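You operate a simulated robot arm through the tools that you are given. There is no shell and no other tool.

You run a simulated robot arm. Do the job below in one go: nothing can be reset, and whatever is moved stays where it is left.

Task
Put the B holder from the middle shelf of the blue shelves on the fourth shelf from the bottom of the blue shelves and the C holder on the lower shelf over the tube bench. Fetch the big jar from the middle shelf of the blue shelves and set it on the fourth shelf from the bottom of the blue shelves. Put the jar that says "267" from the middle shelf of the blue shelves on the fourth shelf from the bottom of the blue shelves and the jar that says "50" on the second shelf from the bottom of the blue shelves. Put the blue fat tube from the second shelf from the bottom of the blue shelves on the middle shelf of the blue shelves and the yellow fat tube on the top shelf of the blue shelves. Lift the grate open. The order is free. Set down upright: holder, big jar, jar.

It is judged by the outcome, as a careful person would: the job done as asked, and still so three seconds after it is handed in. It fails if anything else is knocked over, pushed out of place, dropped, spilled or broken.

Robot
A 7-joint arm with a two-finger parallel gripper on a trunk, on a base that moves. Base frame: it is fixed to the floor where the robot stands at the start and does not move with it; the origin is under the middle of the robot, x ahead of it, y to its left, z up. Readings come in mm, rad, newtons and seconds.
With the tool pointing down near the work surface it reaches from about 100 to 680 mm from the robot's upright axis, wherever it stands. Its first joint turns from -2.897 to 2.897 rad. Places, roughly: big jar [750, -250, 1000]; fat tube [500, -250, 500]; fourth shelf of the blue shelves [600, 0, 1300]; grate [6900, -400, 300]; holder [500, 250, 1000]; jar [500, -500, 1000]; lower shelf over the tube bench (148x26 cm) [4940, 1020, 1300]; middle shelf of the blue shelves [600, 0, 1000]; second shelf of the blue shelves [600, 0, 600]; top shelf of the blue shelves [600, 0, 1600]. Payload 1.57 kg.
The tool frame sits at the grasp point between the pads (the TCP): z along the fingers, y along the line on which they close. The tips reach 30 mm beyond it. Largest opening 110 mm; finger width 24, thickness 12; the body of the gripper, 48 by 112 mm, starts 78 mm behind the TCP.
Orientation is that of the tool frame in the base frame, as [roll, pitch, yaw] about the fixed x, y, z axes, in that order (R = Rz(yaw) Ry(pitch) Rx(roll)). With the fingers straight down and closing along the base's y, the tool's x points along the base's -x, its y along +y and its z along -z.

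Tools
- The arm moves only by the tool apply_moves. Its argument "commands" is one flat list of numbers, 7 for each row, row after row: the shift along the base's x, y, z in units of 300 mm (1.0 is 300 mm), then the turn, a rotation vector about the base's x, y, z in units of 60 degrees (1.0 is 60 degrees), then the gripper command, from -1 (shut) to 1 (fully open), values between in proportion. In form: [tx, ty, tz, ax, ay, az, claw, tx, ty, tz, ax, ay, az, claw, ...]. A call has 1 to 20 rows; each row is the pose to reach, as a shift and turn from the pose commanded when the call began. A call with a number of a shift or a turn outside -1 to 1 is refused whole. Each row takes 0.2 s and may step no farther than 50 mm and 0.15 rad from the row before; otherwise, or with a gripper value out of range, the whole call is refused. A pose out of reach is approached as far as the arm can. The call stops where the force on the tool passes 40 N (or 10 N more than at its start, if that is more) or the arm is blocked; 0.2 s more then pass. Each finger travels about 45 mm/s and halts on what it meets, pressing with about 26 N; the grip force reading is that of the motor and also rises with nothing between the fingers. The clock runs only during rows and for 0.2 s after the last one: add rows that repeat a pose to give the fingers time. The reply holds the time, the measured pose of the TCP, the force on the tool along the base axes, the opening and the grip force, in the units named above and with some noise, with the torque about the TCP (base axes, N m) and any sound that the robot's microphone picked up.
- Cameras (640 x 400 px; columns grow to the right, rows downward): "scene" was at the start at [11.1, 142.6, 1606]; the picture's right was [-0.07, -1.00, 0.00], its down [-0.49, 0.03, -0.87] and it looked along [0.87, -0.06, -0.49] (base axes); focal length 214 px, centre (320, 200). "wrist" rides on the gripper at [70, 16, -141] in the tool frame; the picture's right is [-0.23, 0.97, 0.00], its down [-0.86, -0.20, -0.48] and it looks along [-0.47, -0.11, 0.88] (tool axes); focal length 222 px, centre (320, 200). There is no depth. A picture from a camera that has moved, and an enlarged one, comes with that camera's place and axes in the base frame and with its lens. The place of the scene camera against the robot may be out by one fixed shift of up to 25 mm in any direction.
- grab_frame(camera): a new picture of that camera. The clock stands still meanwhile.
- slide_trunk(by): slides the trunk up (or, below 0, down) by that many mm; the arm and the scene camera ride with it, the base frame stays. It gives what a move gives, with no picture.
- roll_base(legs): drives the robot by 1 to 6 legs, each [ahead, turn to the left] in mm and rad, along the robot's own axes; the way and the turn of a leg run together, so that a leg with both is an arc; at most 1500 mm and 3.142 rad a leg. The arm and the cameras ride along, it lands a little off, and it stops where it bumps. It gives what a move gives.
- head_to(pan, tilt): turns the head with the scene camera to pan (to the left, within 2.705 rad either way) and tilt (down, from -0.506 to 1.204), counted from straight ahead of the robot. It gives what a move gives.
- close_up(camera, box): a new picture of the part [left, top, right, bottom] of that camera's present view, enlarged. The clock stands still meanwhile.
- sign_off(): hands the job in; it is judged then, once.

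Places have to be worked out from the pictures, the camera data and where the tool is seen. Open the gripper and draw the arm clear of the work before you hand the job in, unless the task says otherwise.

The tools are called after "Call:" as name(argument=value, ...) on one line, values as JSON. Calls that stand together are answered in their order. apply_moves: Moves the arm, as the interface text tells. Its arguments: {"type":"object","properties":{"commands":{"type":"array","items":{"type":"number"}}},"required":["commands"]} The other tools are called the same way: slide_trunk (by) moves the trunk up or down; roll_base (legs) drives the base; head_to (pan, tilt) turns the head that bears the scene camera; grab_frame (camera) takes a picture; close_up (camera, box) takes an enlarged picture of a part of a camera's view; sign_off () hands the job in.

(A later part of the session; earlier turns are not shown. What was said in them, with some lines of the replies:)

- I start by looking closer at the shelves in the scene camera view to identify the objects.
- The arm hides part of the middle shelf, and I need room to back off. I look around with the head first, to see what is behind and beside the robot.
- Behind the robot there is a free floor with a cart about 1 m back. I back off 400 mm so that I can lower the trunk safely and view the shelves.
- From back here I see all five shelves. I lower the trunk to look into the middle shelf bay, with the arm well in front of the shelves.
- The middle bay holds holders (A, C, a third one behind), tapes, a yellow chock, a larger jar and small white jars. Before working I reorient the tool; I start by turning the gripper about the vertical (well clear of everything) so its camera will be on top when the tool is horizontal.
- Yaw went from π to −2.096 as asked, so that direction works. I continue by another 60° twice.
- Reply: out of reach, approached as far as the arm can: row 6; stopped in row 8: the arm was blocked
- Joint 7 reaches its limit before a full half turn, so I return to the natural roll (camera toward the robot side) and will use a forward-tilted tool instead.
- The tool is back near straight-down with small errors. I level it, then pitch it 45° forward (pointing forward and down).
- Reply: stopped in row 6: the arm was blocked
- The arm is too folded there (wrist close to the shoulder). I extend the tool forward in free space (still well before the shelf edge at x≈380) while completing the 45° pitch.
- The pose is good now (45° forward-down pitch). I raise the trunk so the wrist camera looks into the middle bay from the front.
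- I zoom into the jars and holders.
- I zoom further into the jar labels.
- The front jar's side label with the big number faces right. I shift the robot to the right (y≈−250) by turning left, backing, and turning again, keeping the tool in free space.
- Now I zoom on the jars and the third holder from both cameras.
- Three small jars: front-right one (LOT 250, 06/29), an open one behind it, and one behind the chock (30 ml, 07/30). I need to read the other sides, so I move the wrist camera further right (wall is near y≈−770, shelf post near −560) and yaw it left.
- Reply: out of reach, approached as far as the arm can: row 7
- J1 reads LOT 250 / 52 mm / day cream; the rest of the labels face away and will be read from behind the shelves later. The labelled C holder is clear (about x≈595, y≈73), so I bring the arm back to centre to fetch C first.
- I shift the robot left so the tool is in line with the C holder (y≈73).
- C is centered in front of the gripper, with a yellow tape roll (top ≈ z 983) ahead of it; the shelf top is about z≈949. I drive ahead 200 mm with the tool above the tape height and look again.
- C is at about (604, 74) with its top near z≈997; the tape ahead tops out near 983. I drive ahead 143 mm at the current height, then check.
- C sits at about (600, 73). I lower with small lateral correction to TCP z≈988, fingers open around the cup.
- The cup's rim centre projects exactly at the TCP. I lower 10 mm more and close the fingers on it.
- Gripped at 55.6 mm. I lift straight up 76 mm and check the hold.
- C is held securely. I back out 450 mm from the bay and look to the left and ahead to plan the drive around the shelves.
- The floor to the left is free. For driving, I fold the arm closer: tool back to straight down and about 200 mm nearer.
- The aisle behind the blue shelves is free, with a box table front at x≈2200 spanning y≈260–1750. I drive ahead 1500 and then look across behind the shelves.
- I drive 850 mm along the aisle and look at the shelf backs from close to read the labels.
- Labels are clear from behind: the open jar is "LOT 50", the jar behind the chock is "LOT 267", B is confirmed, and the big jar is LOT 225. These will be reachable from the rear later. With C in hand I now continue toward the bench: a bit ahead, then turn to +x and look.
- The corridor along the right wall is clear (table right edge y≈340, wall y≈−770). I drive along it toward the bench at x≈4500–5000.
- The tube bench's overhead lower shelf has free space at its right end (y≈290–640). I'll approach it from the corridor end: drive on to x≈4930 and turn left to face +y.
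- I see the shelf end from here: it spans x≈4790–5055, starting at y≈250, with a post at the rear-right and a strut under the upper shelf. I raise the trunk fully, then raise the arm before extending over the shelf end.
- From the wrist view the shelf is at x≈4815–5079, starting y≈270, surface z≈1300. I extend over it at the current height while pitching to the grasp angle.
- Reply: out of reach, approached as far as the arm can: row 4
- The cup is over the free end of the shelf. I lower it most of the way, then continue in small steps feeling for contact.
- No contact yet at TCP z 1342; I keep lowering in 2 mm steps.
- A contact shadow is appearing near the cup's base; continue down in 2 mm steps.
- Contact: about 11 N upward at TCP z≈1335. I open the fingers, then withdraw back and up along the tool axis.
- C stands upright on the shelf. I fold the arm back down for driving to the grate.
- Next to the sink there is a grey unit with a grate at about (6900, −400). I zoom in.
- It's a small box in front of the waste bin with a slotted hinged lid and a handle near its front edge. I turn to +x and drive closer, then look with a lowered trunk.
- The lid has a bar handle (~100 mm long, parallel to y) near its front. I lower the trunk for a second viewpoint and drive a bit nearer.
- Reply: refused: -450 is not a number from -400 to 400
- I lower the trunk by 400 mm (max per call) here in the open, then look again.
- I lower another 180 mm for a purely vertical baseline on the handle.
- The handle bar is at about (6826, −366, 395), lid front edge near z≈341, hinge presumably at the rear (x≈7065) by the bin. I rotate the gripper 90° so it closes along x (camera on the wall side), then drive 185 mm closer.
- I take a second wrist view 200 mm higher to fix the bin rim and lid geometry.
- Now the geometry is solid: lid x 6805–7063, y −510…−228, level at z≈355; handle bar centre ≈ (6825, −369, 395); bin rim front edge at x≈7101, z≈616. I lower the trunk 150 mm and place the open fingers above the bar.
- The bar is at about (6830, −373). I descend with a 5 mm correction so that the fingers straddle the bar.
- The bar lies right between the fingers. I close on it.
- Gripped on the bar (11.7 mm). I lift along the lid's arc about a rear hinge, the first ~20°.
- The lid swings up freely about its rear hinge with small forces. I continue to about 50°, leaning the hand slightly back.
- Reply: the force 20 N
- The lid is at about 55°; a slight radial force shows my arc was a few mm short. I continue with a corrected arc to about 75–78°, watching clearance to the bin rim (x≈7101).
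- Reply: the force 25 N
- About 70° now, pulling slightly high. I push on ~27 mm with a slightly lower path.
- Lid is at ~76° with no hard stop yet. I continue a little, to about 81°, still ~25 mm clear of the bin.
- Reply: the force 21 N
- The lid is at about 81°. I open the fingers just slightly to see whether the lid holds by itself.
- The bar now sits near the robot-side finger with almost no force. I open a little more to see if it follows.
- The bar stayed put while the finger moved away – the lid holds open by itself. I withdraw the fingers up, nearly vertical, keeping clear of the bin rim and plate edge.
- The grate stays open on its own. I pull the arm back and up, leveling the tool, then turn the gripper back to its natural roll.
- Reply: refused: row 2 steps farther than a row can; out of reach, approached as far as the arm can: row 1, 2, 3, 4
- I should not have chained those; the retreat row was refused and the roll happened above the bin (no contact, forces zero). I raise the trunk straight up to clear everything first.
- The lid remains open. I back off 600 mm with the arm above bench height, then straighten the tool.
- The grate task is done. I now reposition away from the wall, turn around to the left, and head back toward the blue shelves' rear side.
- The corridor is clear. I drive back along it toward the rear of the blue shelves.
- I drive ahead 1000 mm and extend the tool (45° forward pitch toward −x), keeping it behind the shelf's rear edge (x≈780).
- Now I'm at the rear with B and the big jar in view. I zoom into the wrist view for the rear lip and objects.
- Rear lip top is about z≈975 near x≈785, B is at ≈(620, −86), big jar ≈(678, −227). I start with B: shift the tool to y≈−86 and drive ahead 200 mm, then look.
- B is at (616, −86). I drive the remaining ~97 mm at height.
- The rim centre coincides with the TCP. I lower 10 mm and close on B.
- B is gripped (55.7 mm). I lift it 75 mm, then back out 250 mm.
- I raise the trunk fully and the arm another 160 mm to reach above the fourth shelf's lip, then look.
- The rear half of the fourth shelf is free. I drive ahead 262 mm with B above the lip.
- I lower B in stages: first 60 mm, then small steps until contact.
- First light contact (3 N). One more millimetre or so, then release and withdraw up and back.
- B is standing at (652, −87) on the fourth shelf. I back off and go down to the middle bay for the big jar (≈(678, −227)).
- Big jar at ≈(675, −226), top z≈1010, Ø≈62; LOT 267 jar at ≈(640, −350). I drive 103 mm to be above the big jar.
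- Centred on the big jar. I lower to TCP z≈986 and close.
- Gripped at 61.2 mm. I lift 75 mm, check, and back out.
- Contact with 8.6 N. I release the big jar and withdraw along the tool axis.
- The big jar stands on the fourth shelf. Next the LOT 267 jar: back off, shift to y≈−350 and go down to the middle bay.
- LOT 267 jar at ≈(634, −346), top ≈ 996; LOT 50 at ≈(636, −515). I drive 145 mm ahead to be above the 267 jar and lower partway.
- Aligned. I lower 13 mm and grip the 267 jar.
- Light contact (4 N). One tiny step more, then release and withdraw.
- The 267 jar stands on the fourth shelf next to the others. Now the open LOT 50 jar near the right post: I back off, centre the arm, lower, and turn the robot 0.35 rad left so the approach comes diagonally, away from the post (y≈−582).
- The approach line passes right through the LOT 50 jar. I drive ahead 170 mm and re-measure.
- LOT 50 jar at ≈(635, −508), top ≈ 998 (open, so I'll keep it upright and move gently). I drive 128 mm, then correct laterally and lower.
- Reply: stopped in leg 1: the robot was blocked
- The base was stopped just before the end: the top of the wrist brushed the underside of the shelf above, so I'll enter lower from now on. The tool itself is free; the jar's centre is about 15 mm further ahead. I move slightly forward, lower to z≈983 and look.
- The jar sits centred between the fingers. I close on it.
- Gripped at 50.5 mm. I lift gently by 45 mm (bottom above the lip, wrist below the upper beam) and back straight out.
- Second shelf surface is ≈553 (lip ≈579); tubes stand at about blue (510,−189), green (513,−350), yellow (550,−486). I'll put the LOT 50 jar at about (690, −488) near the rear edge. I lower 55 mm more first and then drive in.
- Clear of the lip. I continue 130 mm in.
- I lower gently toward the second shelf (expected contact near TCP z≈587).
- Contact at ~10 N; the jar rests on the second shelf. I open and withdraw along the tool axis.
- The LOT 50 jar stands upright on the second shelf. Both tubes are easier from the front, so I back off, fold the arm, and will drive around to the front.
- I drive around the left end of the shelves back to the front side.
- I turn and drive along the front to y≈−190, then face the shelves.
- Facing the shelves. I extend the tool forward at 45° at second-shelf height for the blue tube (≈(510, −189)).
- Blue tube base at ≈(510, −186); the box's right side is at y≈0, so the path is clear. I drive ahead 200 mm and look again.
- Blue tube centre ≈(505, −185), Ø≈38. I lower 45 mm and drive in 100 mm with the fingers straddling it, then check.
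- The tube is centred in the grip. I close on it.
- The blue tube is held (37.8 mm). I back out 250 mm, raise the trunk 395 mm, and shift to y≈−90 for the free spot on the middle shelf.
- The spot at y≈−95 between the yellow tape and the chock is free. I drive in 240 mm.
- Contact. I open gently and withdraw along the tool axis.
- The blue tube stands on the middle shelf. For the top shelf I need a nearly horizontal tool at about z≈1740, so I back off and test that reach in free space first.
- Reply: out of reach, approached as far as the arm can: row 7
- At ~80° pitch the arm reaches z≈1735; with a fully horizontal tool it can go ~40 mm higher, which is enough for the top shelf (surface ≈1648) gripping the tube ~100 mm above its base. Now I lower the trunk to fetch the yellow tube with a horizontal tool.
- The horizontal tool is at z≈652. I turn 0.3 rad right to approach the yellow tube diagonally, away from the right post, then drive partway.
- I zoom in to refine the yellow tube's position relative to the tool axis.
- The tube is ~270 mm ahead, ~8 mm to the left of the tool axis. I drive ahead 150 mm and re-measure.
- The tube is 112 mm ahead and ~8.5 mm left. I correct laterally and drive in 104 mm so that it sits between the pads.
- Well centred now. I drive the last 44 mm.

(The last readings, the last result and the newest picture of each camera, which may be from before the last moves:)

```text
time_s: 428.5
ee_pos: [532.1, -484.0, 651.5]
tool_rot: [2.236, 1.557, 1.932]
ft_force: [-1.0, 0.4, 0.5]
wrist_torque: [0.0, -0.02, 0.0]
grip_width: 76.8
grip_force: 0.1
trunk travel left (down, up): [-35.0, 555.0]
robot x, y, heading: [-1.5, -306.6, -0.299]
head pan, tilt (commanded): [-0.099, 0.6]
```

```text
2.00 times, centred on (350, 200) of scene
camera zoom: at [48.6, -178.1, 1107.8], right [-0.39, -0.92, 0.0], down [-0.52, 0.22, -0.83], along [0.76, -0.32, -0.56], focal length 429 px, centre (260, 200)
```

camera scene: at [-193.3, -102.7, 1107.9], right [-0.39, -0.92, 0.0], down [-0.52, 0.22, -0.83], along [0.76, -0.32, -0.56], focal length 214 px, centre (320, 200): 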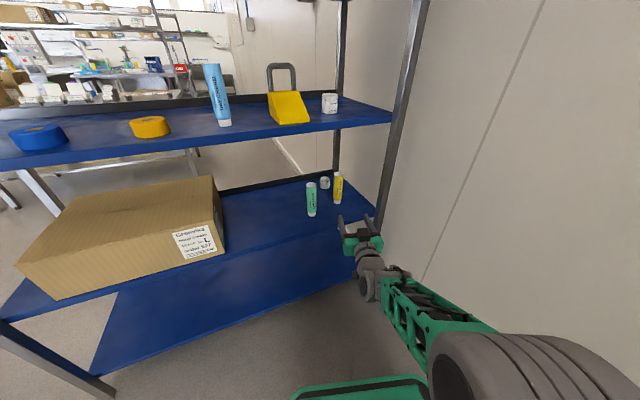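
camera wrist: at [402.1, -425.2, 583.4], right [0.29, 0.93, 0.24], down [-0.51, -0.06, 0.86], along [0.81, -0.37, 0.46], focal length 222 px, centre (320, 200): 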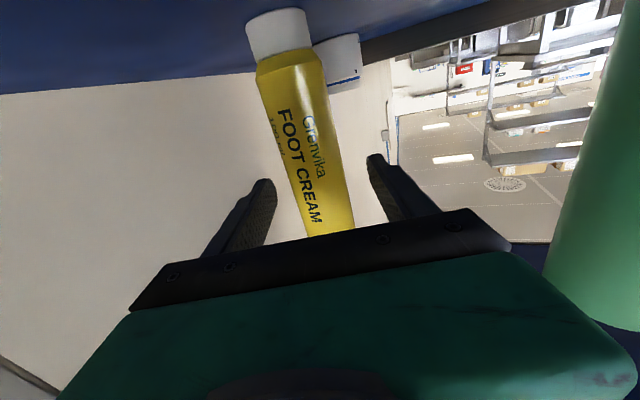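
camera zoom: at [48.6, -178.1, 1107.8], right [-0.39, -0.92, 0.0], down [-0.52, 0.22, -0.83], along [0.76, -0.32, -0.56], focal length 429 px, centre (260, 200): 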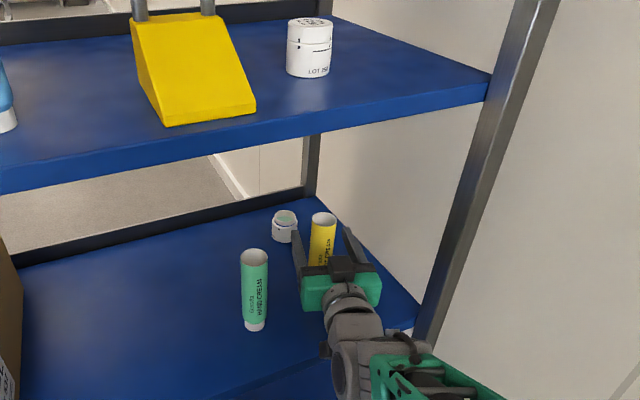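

The yellow tube is between the fingers. I close on it.

Call:
apply_moves(commands=[0, 0, 0, 0, 0, 0, 0, 0, 0, 0, 0, 0, 0, -1, 0, 0, 0, 0, 0, 0, -1, 0, 0, 0, 0, 0, 0, -1, 0, 0, 0, 0, 0, 0, -1])

Call:
apply_moves(commands=[0, 0, 0.03, 0, 0, 0, -1, 0, 0, 0.06, 0, 0, 0, -1, 0, 0, 0.09, 0, 0, 0, -1, 0, 0, 0.09, 0, 0, 0, -1])

Call:
grab_frame(camera="wrist")

```text
time_s: 429.7
ee_pos: [532.8, -484.5, 652.8]
tool_rot: [2.239, 1.557, 1.933]
ft_force: [0.1, -0.3, -1.5]
wrist_torque: [-0.04, 0.03, -0.03]
grip_width: 37.9
grip_force: 26.4
trunk travel left (down, up): [-35.0, 555.0]
robot x, y, heading: [-5.4, -303.5, -0.302]
head pan, tilt (commanded): [-0.099, 0.6]
```

```text
time_s: 430.7
ee_pos: [531.8, -483.3, 680.6]
tool_rot: [2.245, 1.557, 1.94]
ft_force: [0.7, 0.1, -0.2]
wrist_torque: [0.0, -0.02, 0.0]
grip_width: 38.3
grip_force: 26.0
trunk travel left (down, up): [-35.0, 555.0]
robot x, y, heading: [-4.9, -302.9, -0.301]
head pan, tilt (commanded): [-0.099, 0.6]
```

```text
taken
camera wrist: at [401.7, -425.5, 610.9], right [0.29, 0.93, 0.24], down [-0.51, -0.06, 0.86], along [0.81, -0.37, 0.46], focal length 222 px, centre (320, 200)
```

wrist: 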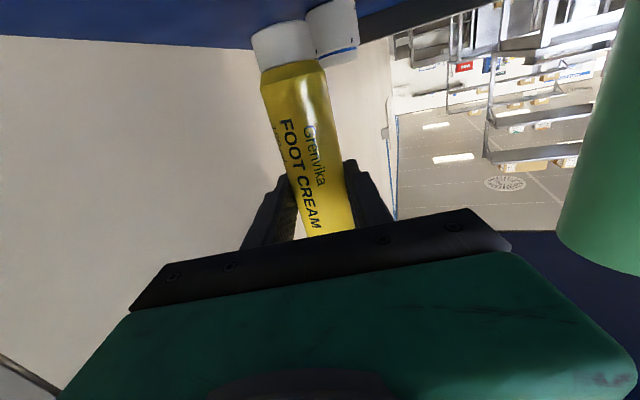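

The yellow tube is held (38 mm). I back straight out, then shift the robot left so the tool lines up with the free gap on the top shelf (y≈22).

Call:
roll_base(legs=[[-400, 0], [0, 1.75], [205, 0], [0, -1.45]])

Call:
slide_trunk(by=400)

Call:
slide_trunk(by=150)

Call:
grab_frame(camera="wrist")

Call:
grab_frame(camera="scene")

```text
time_s: 442.2
ee_pos: [202.3, 13.5, 679.1]
tool_rot: [2.235, 1.557, 2.246]
ft_force: [-0.4, -0.2, -0.4]
wrist_torque: [0.0, -0.01, -0.01]
grip_width: 38.2
grip_force: 26.5
trunk travel left (down, up): [-35.0, 555.0]
robot x, y, heading: [-362.0, 18.3, 0.012]
head pan, tilt (commanded): [-0.099, 0.6]
```

```text
time_s: 446.1
ee_pos: [203.6, 12.7, 1080.1]
tool_rot: [2.242, 1.558, 2.25]
ft_force: [-0.3, -0.9, 0.0]
wrist_torque: [0.01, 0.01, 0.0]
grip_width: 37.9
grip_force: 25.8
trunk travel left (down, up): [-435.0, 155.0]
robot x, y, heading: [-357.8, 21.8, 0.012]
head pan, tilt (commanded): [-0.099, 0.6]
```

```text
time_s: 447.8
ee_pos: [203.4, 13.1, 1229.3]
tool_rot: [2.245, 1.558, 2.255]
ft_force: [-0.4, 0.3, 0.2]
wrist_torque: [0.01, -0.02, -0.01]
grip_width: 38.1
grip_force: 26.3
trunk travel left (down, up): [-585.0, 5.0]
robot x, y, heading: [-358.2, 21.0, 0.014]
head pan, tilt (commanded): [-0.099, 0.6]
```

```text
taken
camera wrist: at [61.7, 28.8, 1160.7], right [-0.01, 0.97, 0.24], down [-0.47, -0.21, 0.86], along [0.88, -0.1, 0.46], focal length 222 px, centre (320, 200)
```

wrist: 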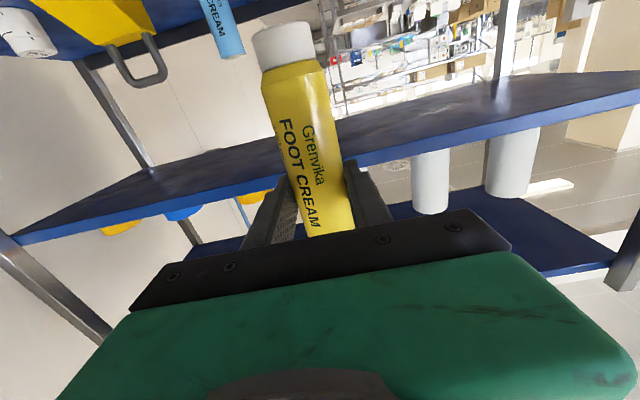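

```text
taken
camera scene: at [-353.5, 160.6, 1657.8], right [-0.09, -1.0, 0.0], down [-0.56, 0.05, -0.83], along [0.82, -0.07, -0.56], focal length 214 px, centre (320, 200)
```

scene: 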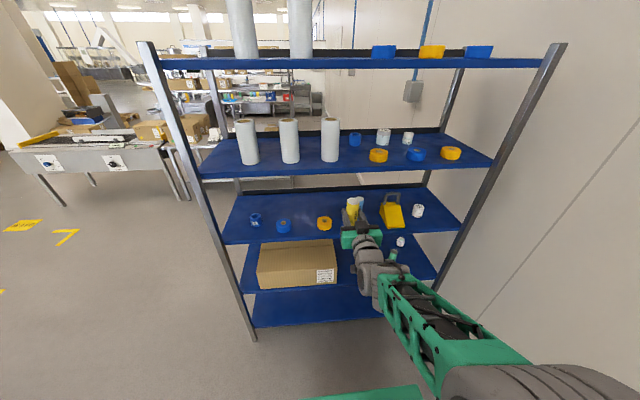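

Now I raise the arm straight up while pulling in slightly, keeping the tool horizontal.

Call:
apply_moves(commands=[-0.02, 0, 0.12, 0, 0, 0, -1, -0.04, 0, 0.24, 0, 0, 0, -1, -0.06, 0, 0.36, 0, 0, 0, -1, -0.08, 0, 0.48, 0, 0, 0, -1, -0.1, 0, 0.6, 0, 0, 0, -1, -0.12, 0, 0.72, 0, 0, 0, -1, -0.14, 0, 0.84, 0, 0, 0, -1, -0.16, 0, 0.96, 0, 0, 0, -1])

Call:
apply_moves(commands=[-0.02, 0, 0.12, 0, 0, 0, -1, -0.05, 0, 0.24, 0, 0, 0, -1, -0.08, 0, 0.36, 0, 0, 0, -1, -0.11, 0, 0.48, 0, 0, 0, -1, -0.14, 0, 0.6, 0, 0, 0, -1, -0.16, 0, 0.72, 0, 0, 0, -1, -0.17, 0, 0.78, 0, 0, 0, -1])

Call:
grab_frame(camera="wrist")

Call:
head_to(pan=-0.2, tilt=0.15)

Call:
grab_frame(camera="scene")

```text
time_s: 449.6
ee_pos: [156.6, 12.2, 1518.2]
tool_rot: [2.312, 1.556, 2.322]
ft_force: [0.4, -0.2, -0.2]
wrist_torque: [0.01, -0.02, -0.02]
grip_width: 38.0
grip_force: 25.8
trunk travel left (down, up): [-585.0, 5.0]
robot x, y, heading: [-361.7, 24.8, 0.015]
head pan, tilt (commanded): [-0.099, 0.6]
```

```text
time_s: 451.2
ee_pos: [104.2, 14.5, 1753.1]
tool_rot: [2.244, 1.556, 2.254]
ft_force: [0.2, 0.1, 0.5]
wrist_torque: [0.01, -0.01, -0.01]
grip_width: 37.9
grip_force: 26.7
trunk travel left (down, up): [-585.0, 5.0]
robot x, y, heading: [-357.1, 19.4, 0.016]
head pan, tilt (commanded): [-0.099, 0.6]
```

```text
taken
camera wrist: at [-37.1, 29.2, 1683.2], right [-0.01, 0.97, 0.24], down [-0.47, -0.21, 0.86], along [0.88, -0.1, 0.46], focal length 222 px, centre (320, 200)
```

wrist: 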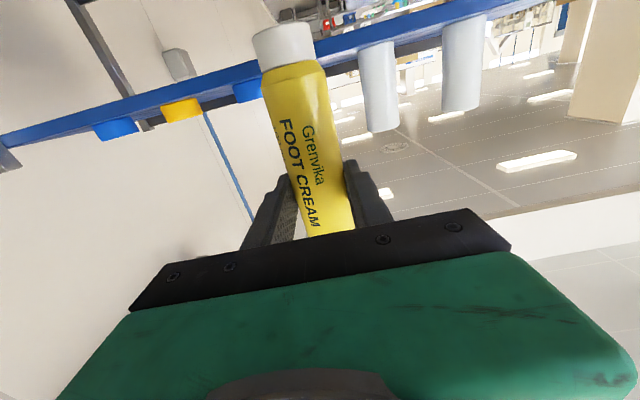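

```text
time_s: 452.1
ee_pos: [104.8, 14.1, 1750.5]
tool_rot: [2.233, 1.556, 2.246]
ft_force: [-0.2, 0.5, -0.4]
wrist_torque: [0.0, -0.01, 0.01]
grip_width: 38.1
grip_force: 26.4
trunk travel left (down, up): [-585.0, 5.0]
robot x, y, heading: [-361.6, 22.7, 0.012]
head pan, tilt (commanded): [-0.201, 0.15]
```

```text
taken
camera scene: at [-350.5, 151.0, 1699.2], right [-0.19, -0.98, 0.0], down [-0.15, 0.03, -0.99], along [0.97, -0.18, -0.15], focal length 214 px, centre (320, 200)
```

scene: 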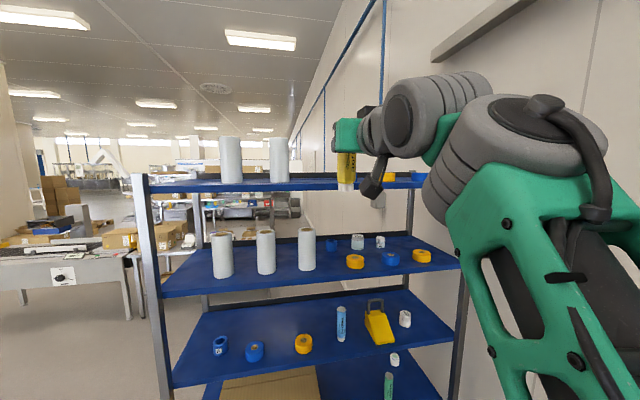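

I zoom to measure the top shelf's front edge and the neighbours.

Call:
close_up(camera="wrist", box=[80, 0, 480, 160])

Call:
close_up(camera="scene", box=[200, 110, 460, 230])

```text
1.60 times, centred on (280, 80) of wrist
camera zoom: at [-37.0, 29.2, 1682.8], right [-0.01, 0.97, 0.24], down [-0.47, -0.21, 0.86], along [0.88, -0.1, 0.46], focal length 355 px, centre (384, 392)
```

zoom: 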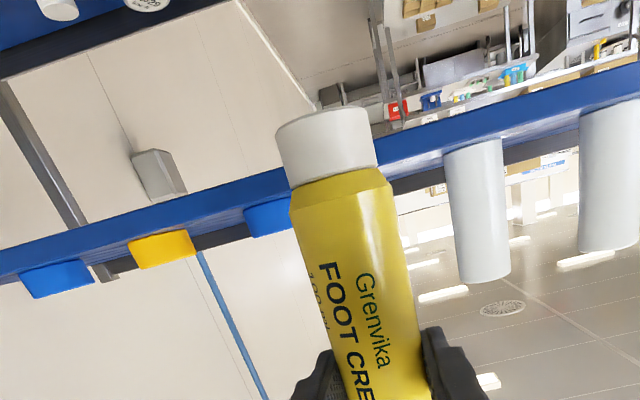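

```text
2.46 times, centred on (330, 170) of scene
camera zoom: at [-350.5, 151.0, 1699.2], right [-0.19, -0.98, 0.0], down [-0.15, 0.03, -0.99], along [0.97, -0.18, -0.15], focal length 528 px, centre (295, 274)
```

zoom: 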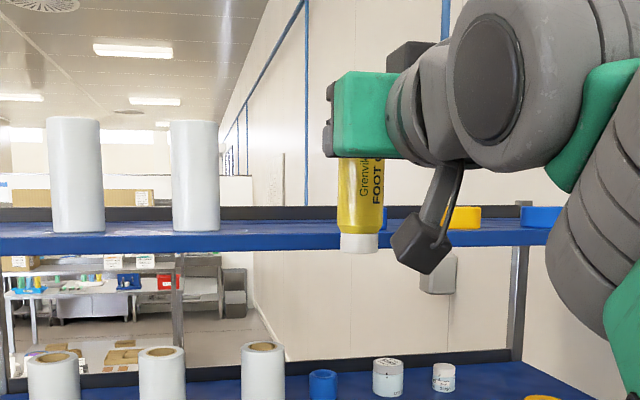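

The top shelf's surface is ≈1646. I raise the tool a further 18 mm so the tube's bottom clears it.

Call:
apply_moves(commands=[0, 0, 0.02, 0, 0, 0, -1, 0, 0.01, 0.04, 0, 0, 0, -1, 0, 0.025, 0.06, 0, 0, 0, -1, 0, 0.025, 0.06, 0, 0, 0, -1])

Call:
close_up(camera="scene", box=[200, 110, 460, 230])

```text
time_s: 453.1
ee_pos: [105.0, 21.1, 1769.7]
tool_rot: [2.242, 1.557, 2.254]
ft_force: [-0.6, 0.1, -0.9]
wrist_torque: [-0.02, -0.02, 0.01]
grip_width: 38.0
grip_force: 25.5
trunk travel left (down, up): [-585.0, 5.0]
robot x, y, heading: [-362.0, 18.0, 0.014]
head pan, tilt (commanded): [-0.201, 0.15]
```

```text
2.46 times, centred on (330, 170) of scene
camera zoom: at [-350.5, 150.9, 1699.3], right [-0.19, -0.98, 0.0], down [-0.15, 0.03, -0.99], along [0.97, -0.18, -0.15], focal length 528 px, centre (295, 274)
```

zoom: 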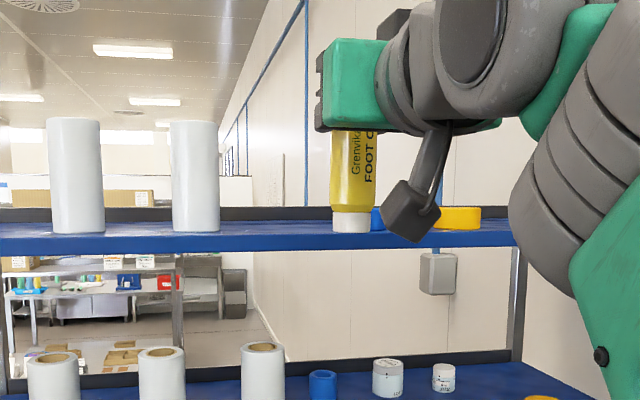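

The tube's bottom is now ~18 mm above the top shelf level. I drive ahead 200 mm and check.

Call:
roll_base(legs=[[200, 0]])

Call:
grab_frame(camera="scene")

Call:
grab_frame(camera="wrist")

```text
time_s: 454.7
ee_pos: [307.5, 23.8, 1770.4]
tool_rot: [2.323, 1.555, 2.332]
ft_force: [0.8, 0.4, -0.2]
wrist_torque: [0.03, -0.02, 0.0]
grip_width: 38.2
grip_force: 26.3
trunk travel left (down, up): [-585.0, 5.0]
robot x, y, heading: [-159.9, 21.1, 0.014]
head pan, tilt (commanded): [-0.201, 0.15]
```

```text
taken
camera scene: at [-147.8, 153.4, 1699.3], right [-0.19, -0.98, 0.0], down [-0.15, 0.03, -0.99], along [0.97, -0.19, -0.15], focal length 214 px, centre (320, 200)
```

scene: 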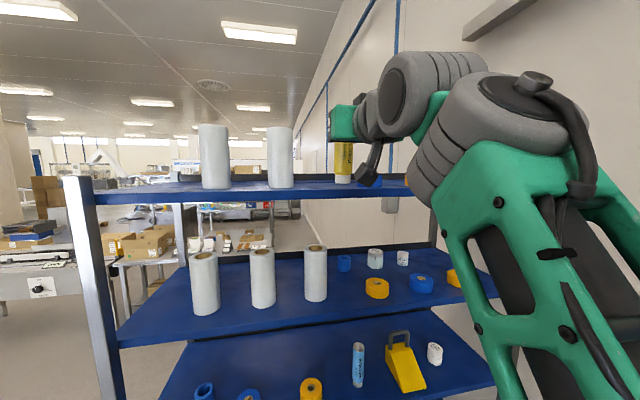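

```text
taken
camera wrist: at [165.9, 38.6, 1700.8], right [-0.01, 0.97, 0.24], down [-0.47, -0.21, 0.86], along [0.88, -0.1, 0.46], focal length 222 px, centre (320, 200)
```

wrist: 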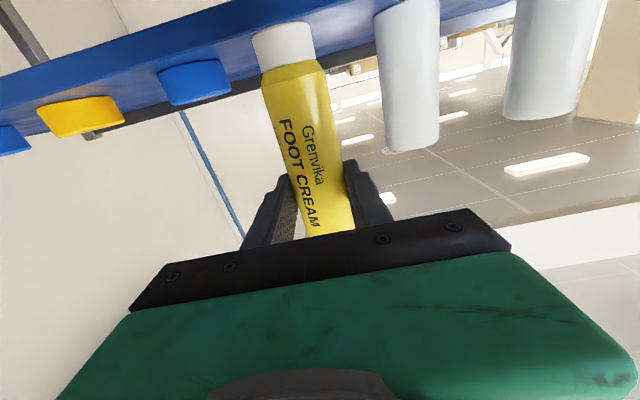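

The tube is lined up in the middle of the gap (tape edge y≈−64, roll edge y≈107). I drive in another 122 mm.

Call:
roll_base(legs=[[122, 0]])

Call:
grab_frame(camera="wrist")

Call:
close_up(camera="scene", box=[180, 90, 480, 240])

```text
time_s: 456.0
ee_pos: [433.0, 26.3, 1769.6]
tool_rot: [2.386, 1.556, 2.396]
ft_force: [0.4, 0.5, -0.3]
wrist_torque: [-0.02, -0.02, 0.03]
grip_width: 37.8
grip_force: 25.7
trunk travel left (down, up): [-585.0, 5.0]
robot x, y, heading: [-35.2, 25.7, 0.013]
head pan, tilt (commanded): [-0.201, 0.15]
```

```text
taken
camera wrist: at [289.6, 40.1, 1700.3], right [-0.01, 0.97, 0.24], down [-0.47, -0.21, 0.86], along [0.88, -0.1, 0.45], focal length 222 px, centre (320, 200)
```

wrist: 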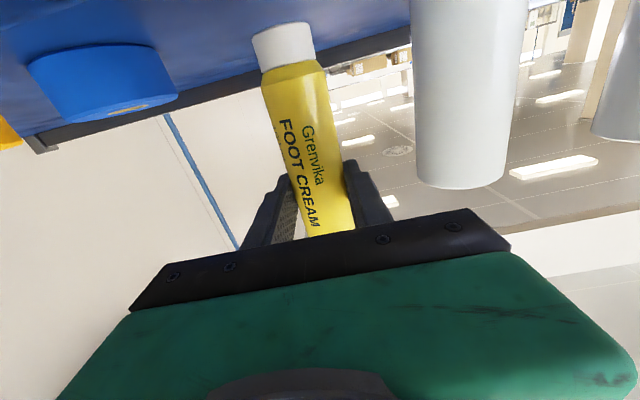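

```text
2.13 times, centred on (330, 165) of scene
camera zoom: at [-24.5, 154.9, 1699.3], right [-0.19, -0.98, 0.0], down [-0.15, 0.03, -0.99], along [0.97, -0.19, -0.15], focal length 458 px, centre (299, 275)
```

zoom: 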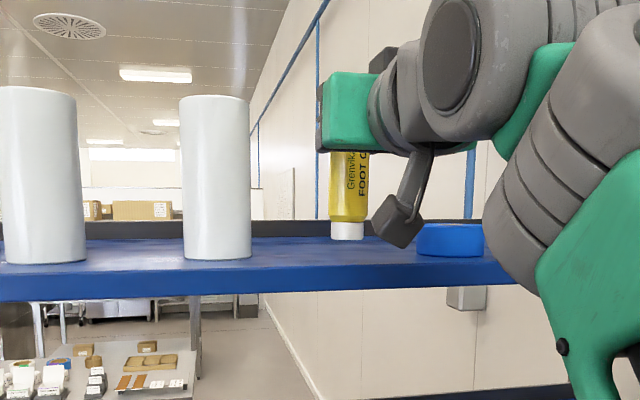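

Everything is clear. I lower toward the shelf: 11 mm first, then small steps.

Call:
apply_moves(commands=[0, 0, -0.015, 0, 0, 0, -1, 0, 0, -0.03, 0, 0, 0, -1, 0, 0, -0.04, 0, 0, 0, -1])

Call:
apply_moves(commands=[0, 0, -0.008, 0, 0, 0, -1, 0, 0, -0.015, 0, 0, 0, -1])

```text
time_s: 456.8
ee_pos: [428.8, 25.8, 1758.7]
tool_rot: [2.314, 1.555, 2.321]
ft_force: [-0.2, -0.5, -0.3]
wrist_torque: [0.01, -0.02, 0.01]
grip_width: 38.1
grip_force: 26.4
trunk travel left (down, up): [-585.0, 5.0]
robot x, y, heading: [-35.2, 24.9, 0.011]
head pan, tilt (commanded): [-0.201, 0.15]
```

```text
time_s: 457.4
ee_pos: [429.6, 23.6, 1753.4]
tool_rot: [2.354, 1.555, 2.365]
ft_force: [0.1, -0.6, 0.0]
wrist_torque: [-0.01, -0.01, -0.01]
grip_width: 37.9
grip_force: 25.9
trunk travel left (down, up): [-585.0, 5.0]
robot x, y, heading: [-36.1, 23.9, 0.01]
head pan, tilt (commanded): [-0.201, 0.15]
```

Call:
apply_moves(commands=[0, 0, -0.006, 0, 0, 0, -1, 0, 0, -0.012, 0, 0, 0, -1])

Call:
close_up(camera="scene", box=[280, 150, 400, 230])

```text
time_s: 458.0
ee_pos: [430.0, 25.0, 1748.5]
tool_rot: [2.353, 1.556, 2.364]
ft_force: [0.0, 0.3, -0.2]
wrist_torque: [-0.02, 0.02, 0.01]
grip_width: 37.9
grip_force: 26.6
trunk travel left (down, up): [-585.0, 5.0]
robot x, y, heading: [-32.2, 24.7, 0.017]
head pan, tilt (commanded): [-0.201, 0.15]
```

```text
5.00 times, centred on (340, 190) of scene
camera zoom: at [-26.2, 154.9, 1699.3], right [-0.19, -0.98, 0.0], down [-0.15, 0.03, -0.99], along [0.97, -0.19, -0.15], focal length 1072 px, centre (220, 250)
```

zoom: 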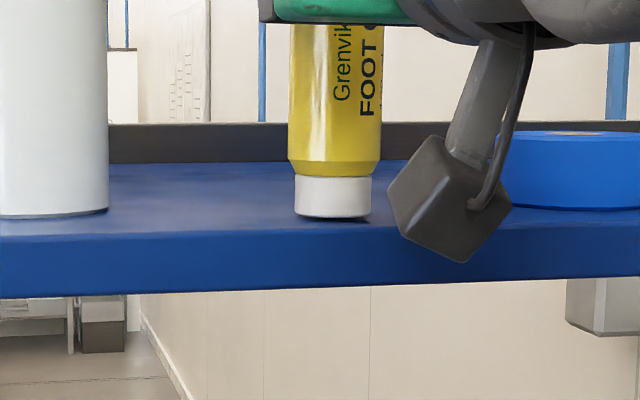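

Call:
apply_moves(commands=[0, 0, -0.005, 0, 0, 0, -1, 0, 0, -0.01, 0, 0, 0, -1])

```text
time_s: 458.6
ee_pos: [429.6, 25.7, 1746.4]
tool_rot: [2.215, 1.556, 2.225]
ft_force: [1.2, -0.1, 3.3]
wrist_torque: [-0.06, -0.17, 0.02]
grip_width: 38.3
grip_force: 26.3
trunk travel left (down, up): [-585.0, 5.0]
robot x, y, heading: [-35.5, 21.5, 0.015]
head pan, tilt (commanded): [-0.201, 0.15]
```

Call:
apply_moves(commands=[0, 0, -0.004, 0, 0, 0, -1, 0, 0, -0.004, 0, 0, 0, -1])

Call:
close_up(camera="scene", box=[280, 150, 400, 230])

```text
time_s: 459.2
ee_pos: [429.3, 24.8, 1746.3]
tool_rot: [2.101, 1.559, 2.112]
ft_force: [3.1, 0.5, 12.9]
wrist_torque: [0.01, -0.39, 0.0]
grip_width: 38.0
grip_force: 26.0
trunk travel left (down, up): [-585.0, 5.0]
robot x, y, heading: [-36.7, 22.8, 0.009]
head pan, tilt (commanded): [-0.201, 0.15]
```

```text
5.00 times, centred on (340, 190) of scene
camera zoom: at [-26.4, 155.1, 1699.5], right [-0.19, -0.98, 0.0], down [-0.15, 0.03, -0.99], along [0.97, -0.19, -0.15], focal length 1072 px, centre (220, 250)
```

zoom: 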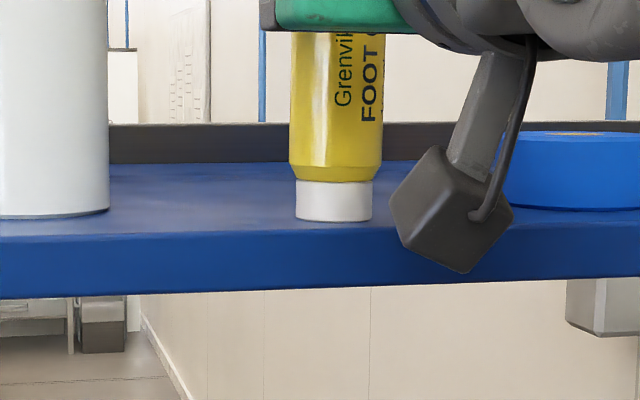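

The tube is seated (13 N). I open the fingers slowly.

Call:
apply_moves(commands=[0, 0, 0.004, 0, 0, 0, -0.25, 0, 0, 0.004, 0, 0, 0, 0, 0, 0, 0.004, 0, 0, 0, 0.25, 0, 0, 0.004, 0, 0, 0, 0.3, 0, 0, 0.004, 0, 0, 0, 0.3])

Call:
grab_frame(camera="wrist")

Call:
close_up(camera="scene", box=[280, 150, 400, 230])

```text
time_s: 460.4
ee_pos: [429.8, 24.5, 1746.7]
tool_rot: [2.337, 1.554, 2.347]
ft_force: [0.1, 0.2, -0.1]
wrist_torque: [-0.02, 0.04, 0.0]
grip_width: 71.6
grip_force: 0.1
trunk travel left (down, up): [-585.0, 5.0]
robot x, y, heading: [-36.4, 23.2, 0.008]
head pan, tilt (commanded): [-0.201, 0.15]
```

```text
taken
camera wrist: at [288.0, 39.9, 1677.4], right [-0.01, 0.97, 0.24], down [-0.47, -0.21, 0.86], along [0.88, -0.1, 0.46], focal length 222 px, centre (320, 200)
```

wrist: 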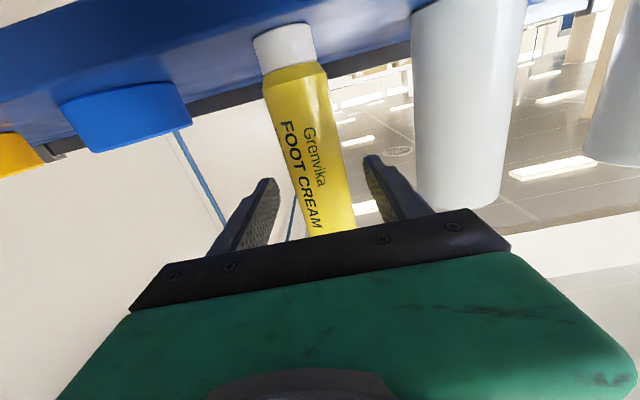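

```text
5.00 times, centred on (340, 190) of scene
camera zoom: at [-26.2, 154.9, 1699.3], right [-0.19, -0.98, 0.0], down [-0.15, 0.03, -0.99], along [0.97, -0.19, -0.15], focal length 1072 px, centre (220, 250)
```

zoom: 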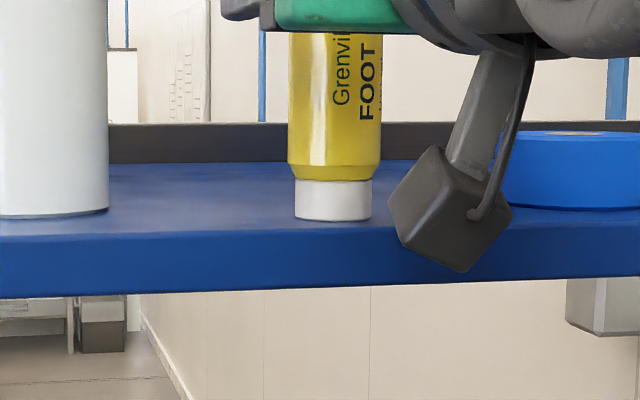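

The tube stands free between the open fingers. I back straight out.

Call:
roll_base(legs=[[-120, 0], [-280, 0]])

Call:
grab_frame(camera="scene")

Call:
grab_frame(camera="wrist")

```text
time_s: 463.1
ee_pos: [27.8, 19.5, 1746.4]
tool_rot: [2.279, 1.556, 2.292]
ft_force: [0.5, -0.5, 0.2]
wrist_torque: [0.03, 0.03, 0.02]
grip_width: 71.5
grip_force: 0.1
trunk travel left (down, up): [-585.0, 5.0]
robot x, y, heading: [-431.5, 22.3, 0.019]
head pan, tilt (commanded): [-0.201, 0.15]
```

```text
taken
camera scene: at [-426.7, 149.5, 1699.3], right [-0.19, -0.98, 0.0], down [-0.15, 0.03, -0.99], along [0.97, -0.18, -0.15], focal length 214 px, centre (320, 200)
```

scene: 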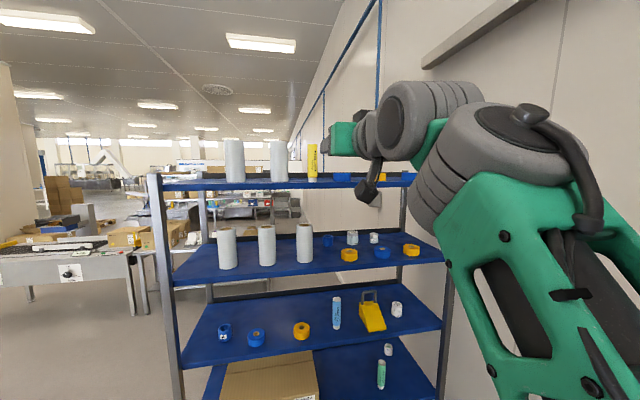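

```text
taken
camera wrist: at [-112.5, 35.0, 1677.8], right [-0.01, 0.97, 0.24], down [-0.47, -0.21, 0.86], along [0.88, -0.1, 0.46], focal length 222 px, centre (320, 200)
```

wrist: 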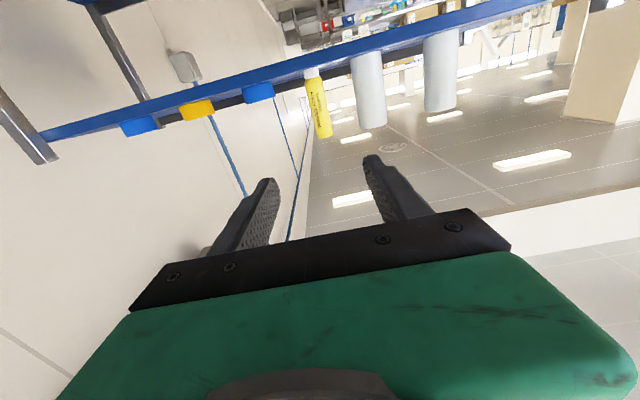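

All items are delivered. I bring the arm down and back into a compact pose, clear of the work, and then inspect everything.

Call:
apply_moves(commands=[0, 0, -0.12, 0, 0.05, 0, 0.4, 0, 0, -0.25, 0, 0.12, 0, 0.5, 0, 0, -0.38, 0, 0.22, 0, 0.6, 0, 0, -0.5, 0, 0.33, 0, 0.7, 0, 0, -0.62, 0, 0.44, 0, 0.8, 0, 0, -0.74, 0, 0.55, 0, 0.9, 0, 0, -0.86, 0, 0.66, 0, 1, 0, 0, -0.98, 0, 0.77, 0, 1])

Call:
head_to(pan=-0.1, tilt=0.45)

Call:
grab_frame(camera="scene")

```text
time_s: 464.9
ee_pos: [30.7, 20.7, 1452.8]
tool_rot: [3.118, 0.752, 3.127]
ft_force: [1.5, -0.3, 0.0]
wrist_torque: [0.0, 0.01, 0.06]
grip_width: 109.9
grip_force: 0.0
trunk travel left (down, up): [-585.0, 5.0]
robot x, y, heading: [-436.7, 19.5, 0.013]
head pan, tilt (commanded): [-0.201, 0.15]
```

```text
time_s: 465.8
ee_pos: [30.2, 20.6, 1453.3]
tool_rot: [3.117, 0.756, 3.125]
ft_force: [-0.1, -0.6, -0.3]
wrist_torque: [-0.01, 0.03, 0.01]
grip_width: 110.1
grip_force: 0.0
trunk travel left (down, up): [-585.0, 5.0]
robot x, y, heading: [-434.0, 18.6, 0.012]
head pan, tilt (commanded): [-0.099, 0.45]
```

```text
taken
camera scene: at [-425.2, 158.8, 1671.5], right [-0.09, -1.0, 0.0], down [-0.43, 0.04, -0.9], along [0.9, -0.08, -0.43], focal length 214 px, centre (320, 200)
```

scene: 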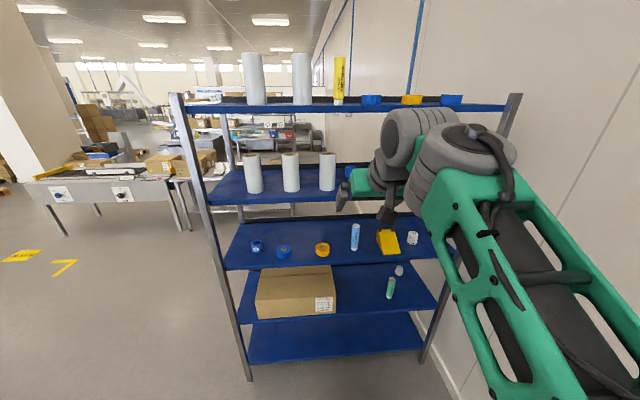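

Call:
apply_moves(commands=[-0.03, 0, -0.13, 0, 0.1, 0, 1, -0.06, 0, -0.26, 0, 0.2, 0, 1, -0.09, 0, -0.39, 0, 0.3, 0, 1, -0.12, 0, -0.52, 0, 0.41, 0, 1, -0.15, 0, -0.65, 0, 0.52, 0, 1, -0.18, 0, -0.78, 0, 0.63, 0, 1, -0.2, 0, -0.9, 0, 0.72, 0, 1])

Call:
close_up(camera="scene", box=[230, 40, 530, 220])

Call:
close_up(camera="scene", box=[210, 200, 470, 360])

```text
time_s: 467.4
ee_pos: [-31.0, 18.7, 1180.6]
tool_rot: [3.128, -0.002, 3.13]
ft_force: [-0.7, 0.1, -0.5]
wrist_torque: [-0.03, 0.01, -0.02]
grip_width: 110.1
grip_force: 0.0
trunk travel left (down, up): [-585.0, 5.0]
robot x, y, heading: [-438.5, 16.3, 0.016]
head pan, tilt (commanded): [-0.099, 0.45]
```

```text
2.13 times, centred on (380, 130) of scene
camera zoom: at [-424.6, 158.8, 1671.4], right [-0.09, -1.0, 0.0], down [-0.43, 0.04, -0.9], along [0.9, -0.08, -0.44], focal length 458 px, centre (192, 349)
```

zoom: 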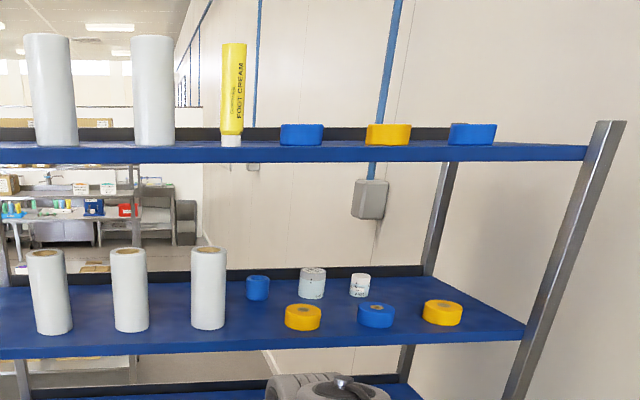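

```text
2.46 times, centred on (340, 280) of scene
camera zoom: at [-424.6, 158.8, 1671.4], right [-0.09, -1.0, 0.0], down [-0.43, 0.04, -0.9], along [0.9, -0.08, -0.44], focal length 528 px, centre (271, 3)
```

zoom: 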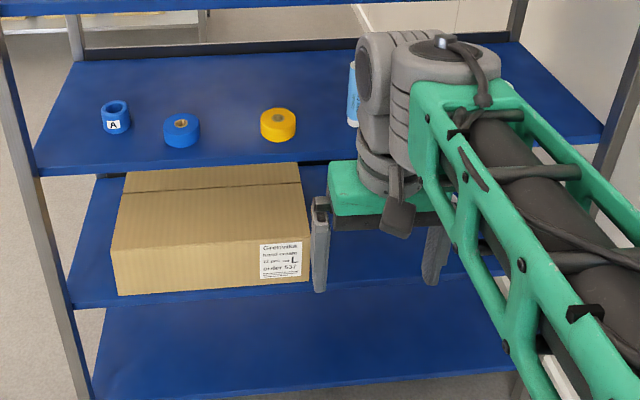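

Final check: B, the big jar and the 267 jar stand upright on the fourth shelf. The yellow tube is on the top shelf, the blue tube on the middle one and the LOT 50 jar on the second. C is on the bench shelf and the grate was holding open when I left it. The gripper is open and the arm is clear, so I hand the job in.

Call:
sign_off()

```text
The job is handed in.
```

I finished every part of the job and handed it in. I last saw C and the open grate when I left them and did not go back to check.

| Item | Where it is now |
|---|---|
| B holder | Fourth shelf of the blue shelves, upright |
| C holder | Lower shelf over the tube bench, upright |
| Big jar | Fourth shelf, upright |
| Jar "267" | Fourth shelf, upright |
| Jar "50" | Second shelf, upright; it has no lid |
| Blue fat tube | Middle shelf, standing |
| Yellow fat tube | Top shelf, standing |
| Grate | Lifted to about 80°, holding open by itself |

- **Jar "50":** I took the jar marked "LOT 50". Another jar, which I left in place, is marked "LOT 250" and "50 ml". I chose by lot number because "267" is also a lot number.
- **Shelf contact:** while I was reaching for the "50" jar, the arm brushed the shelf above and the robot stopped. Everything on that shelf still stood upright afterwards.

I saw nothing knocked over or moved out of place. The gripper is open and the arm is clear of the shelves.
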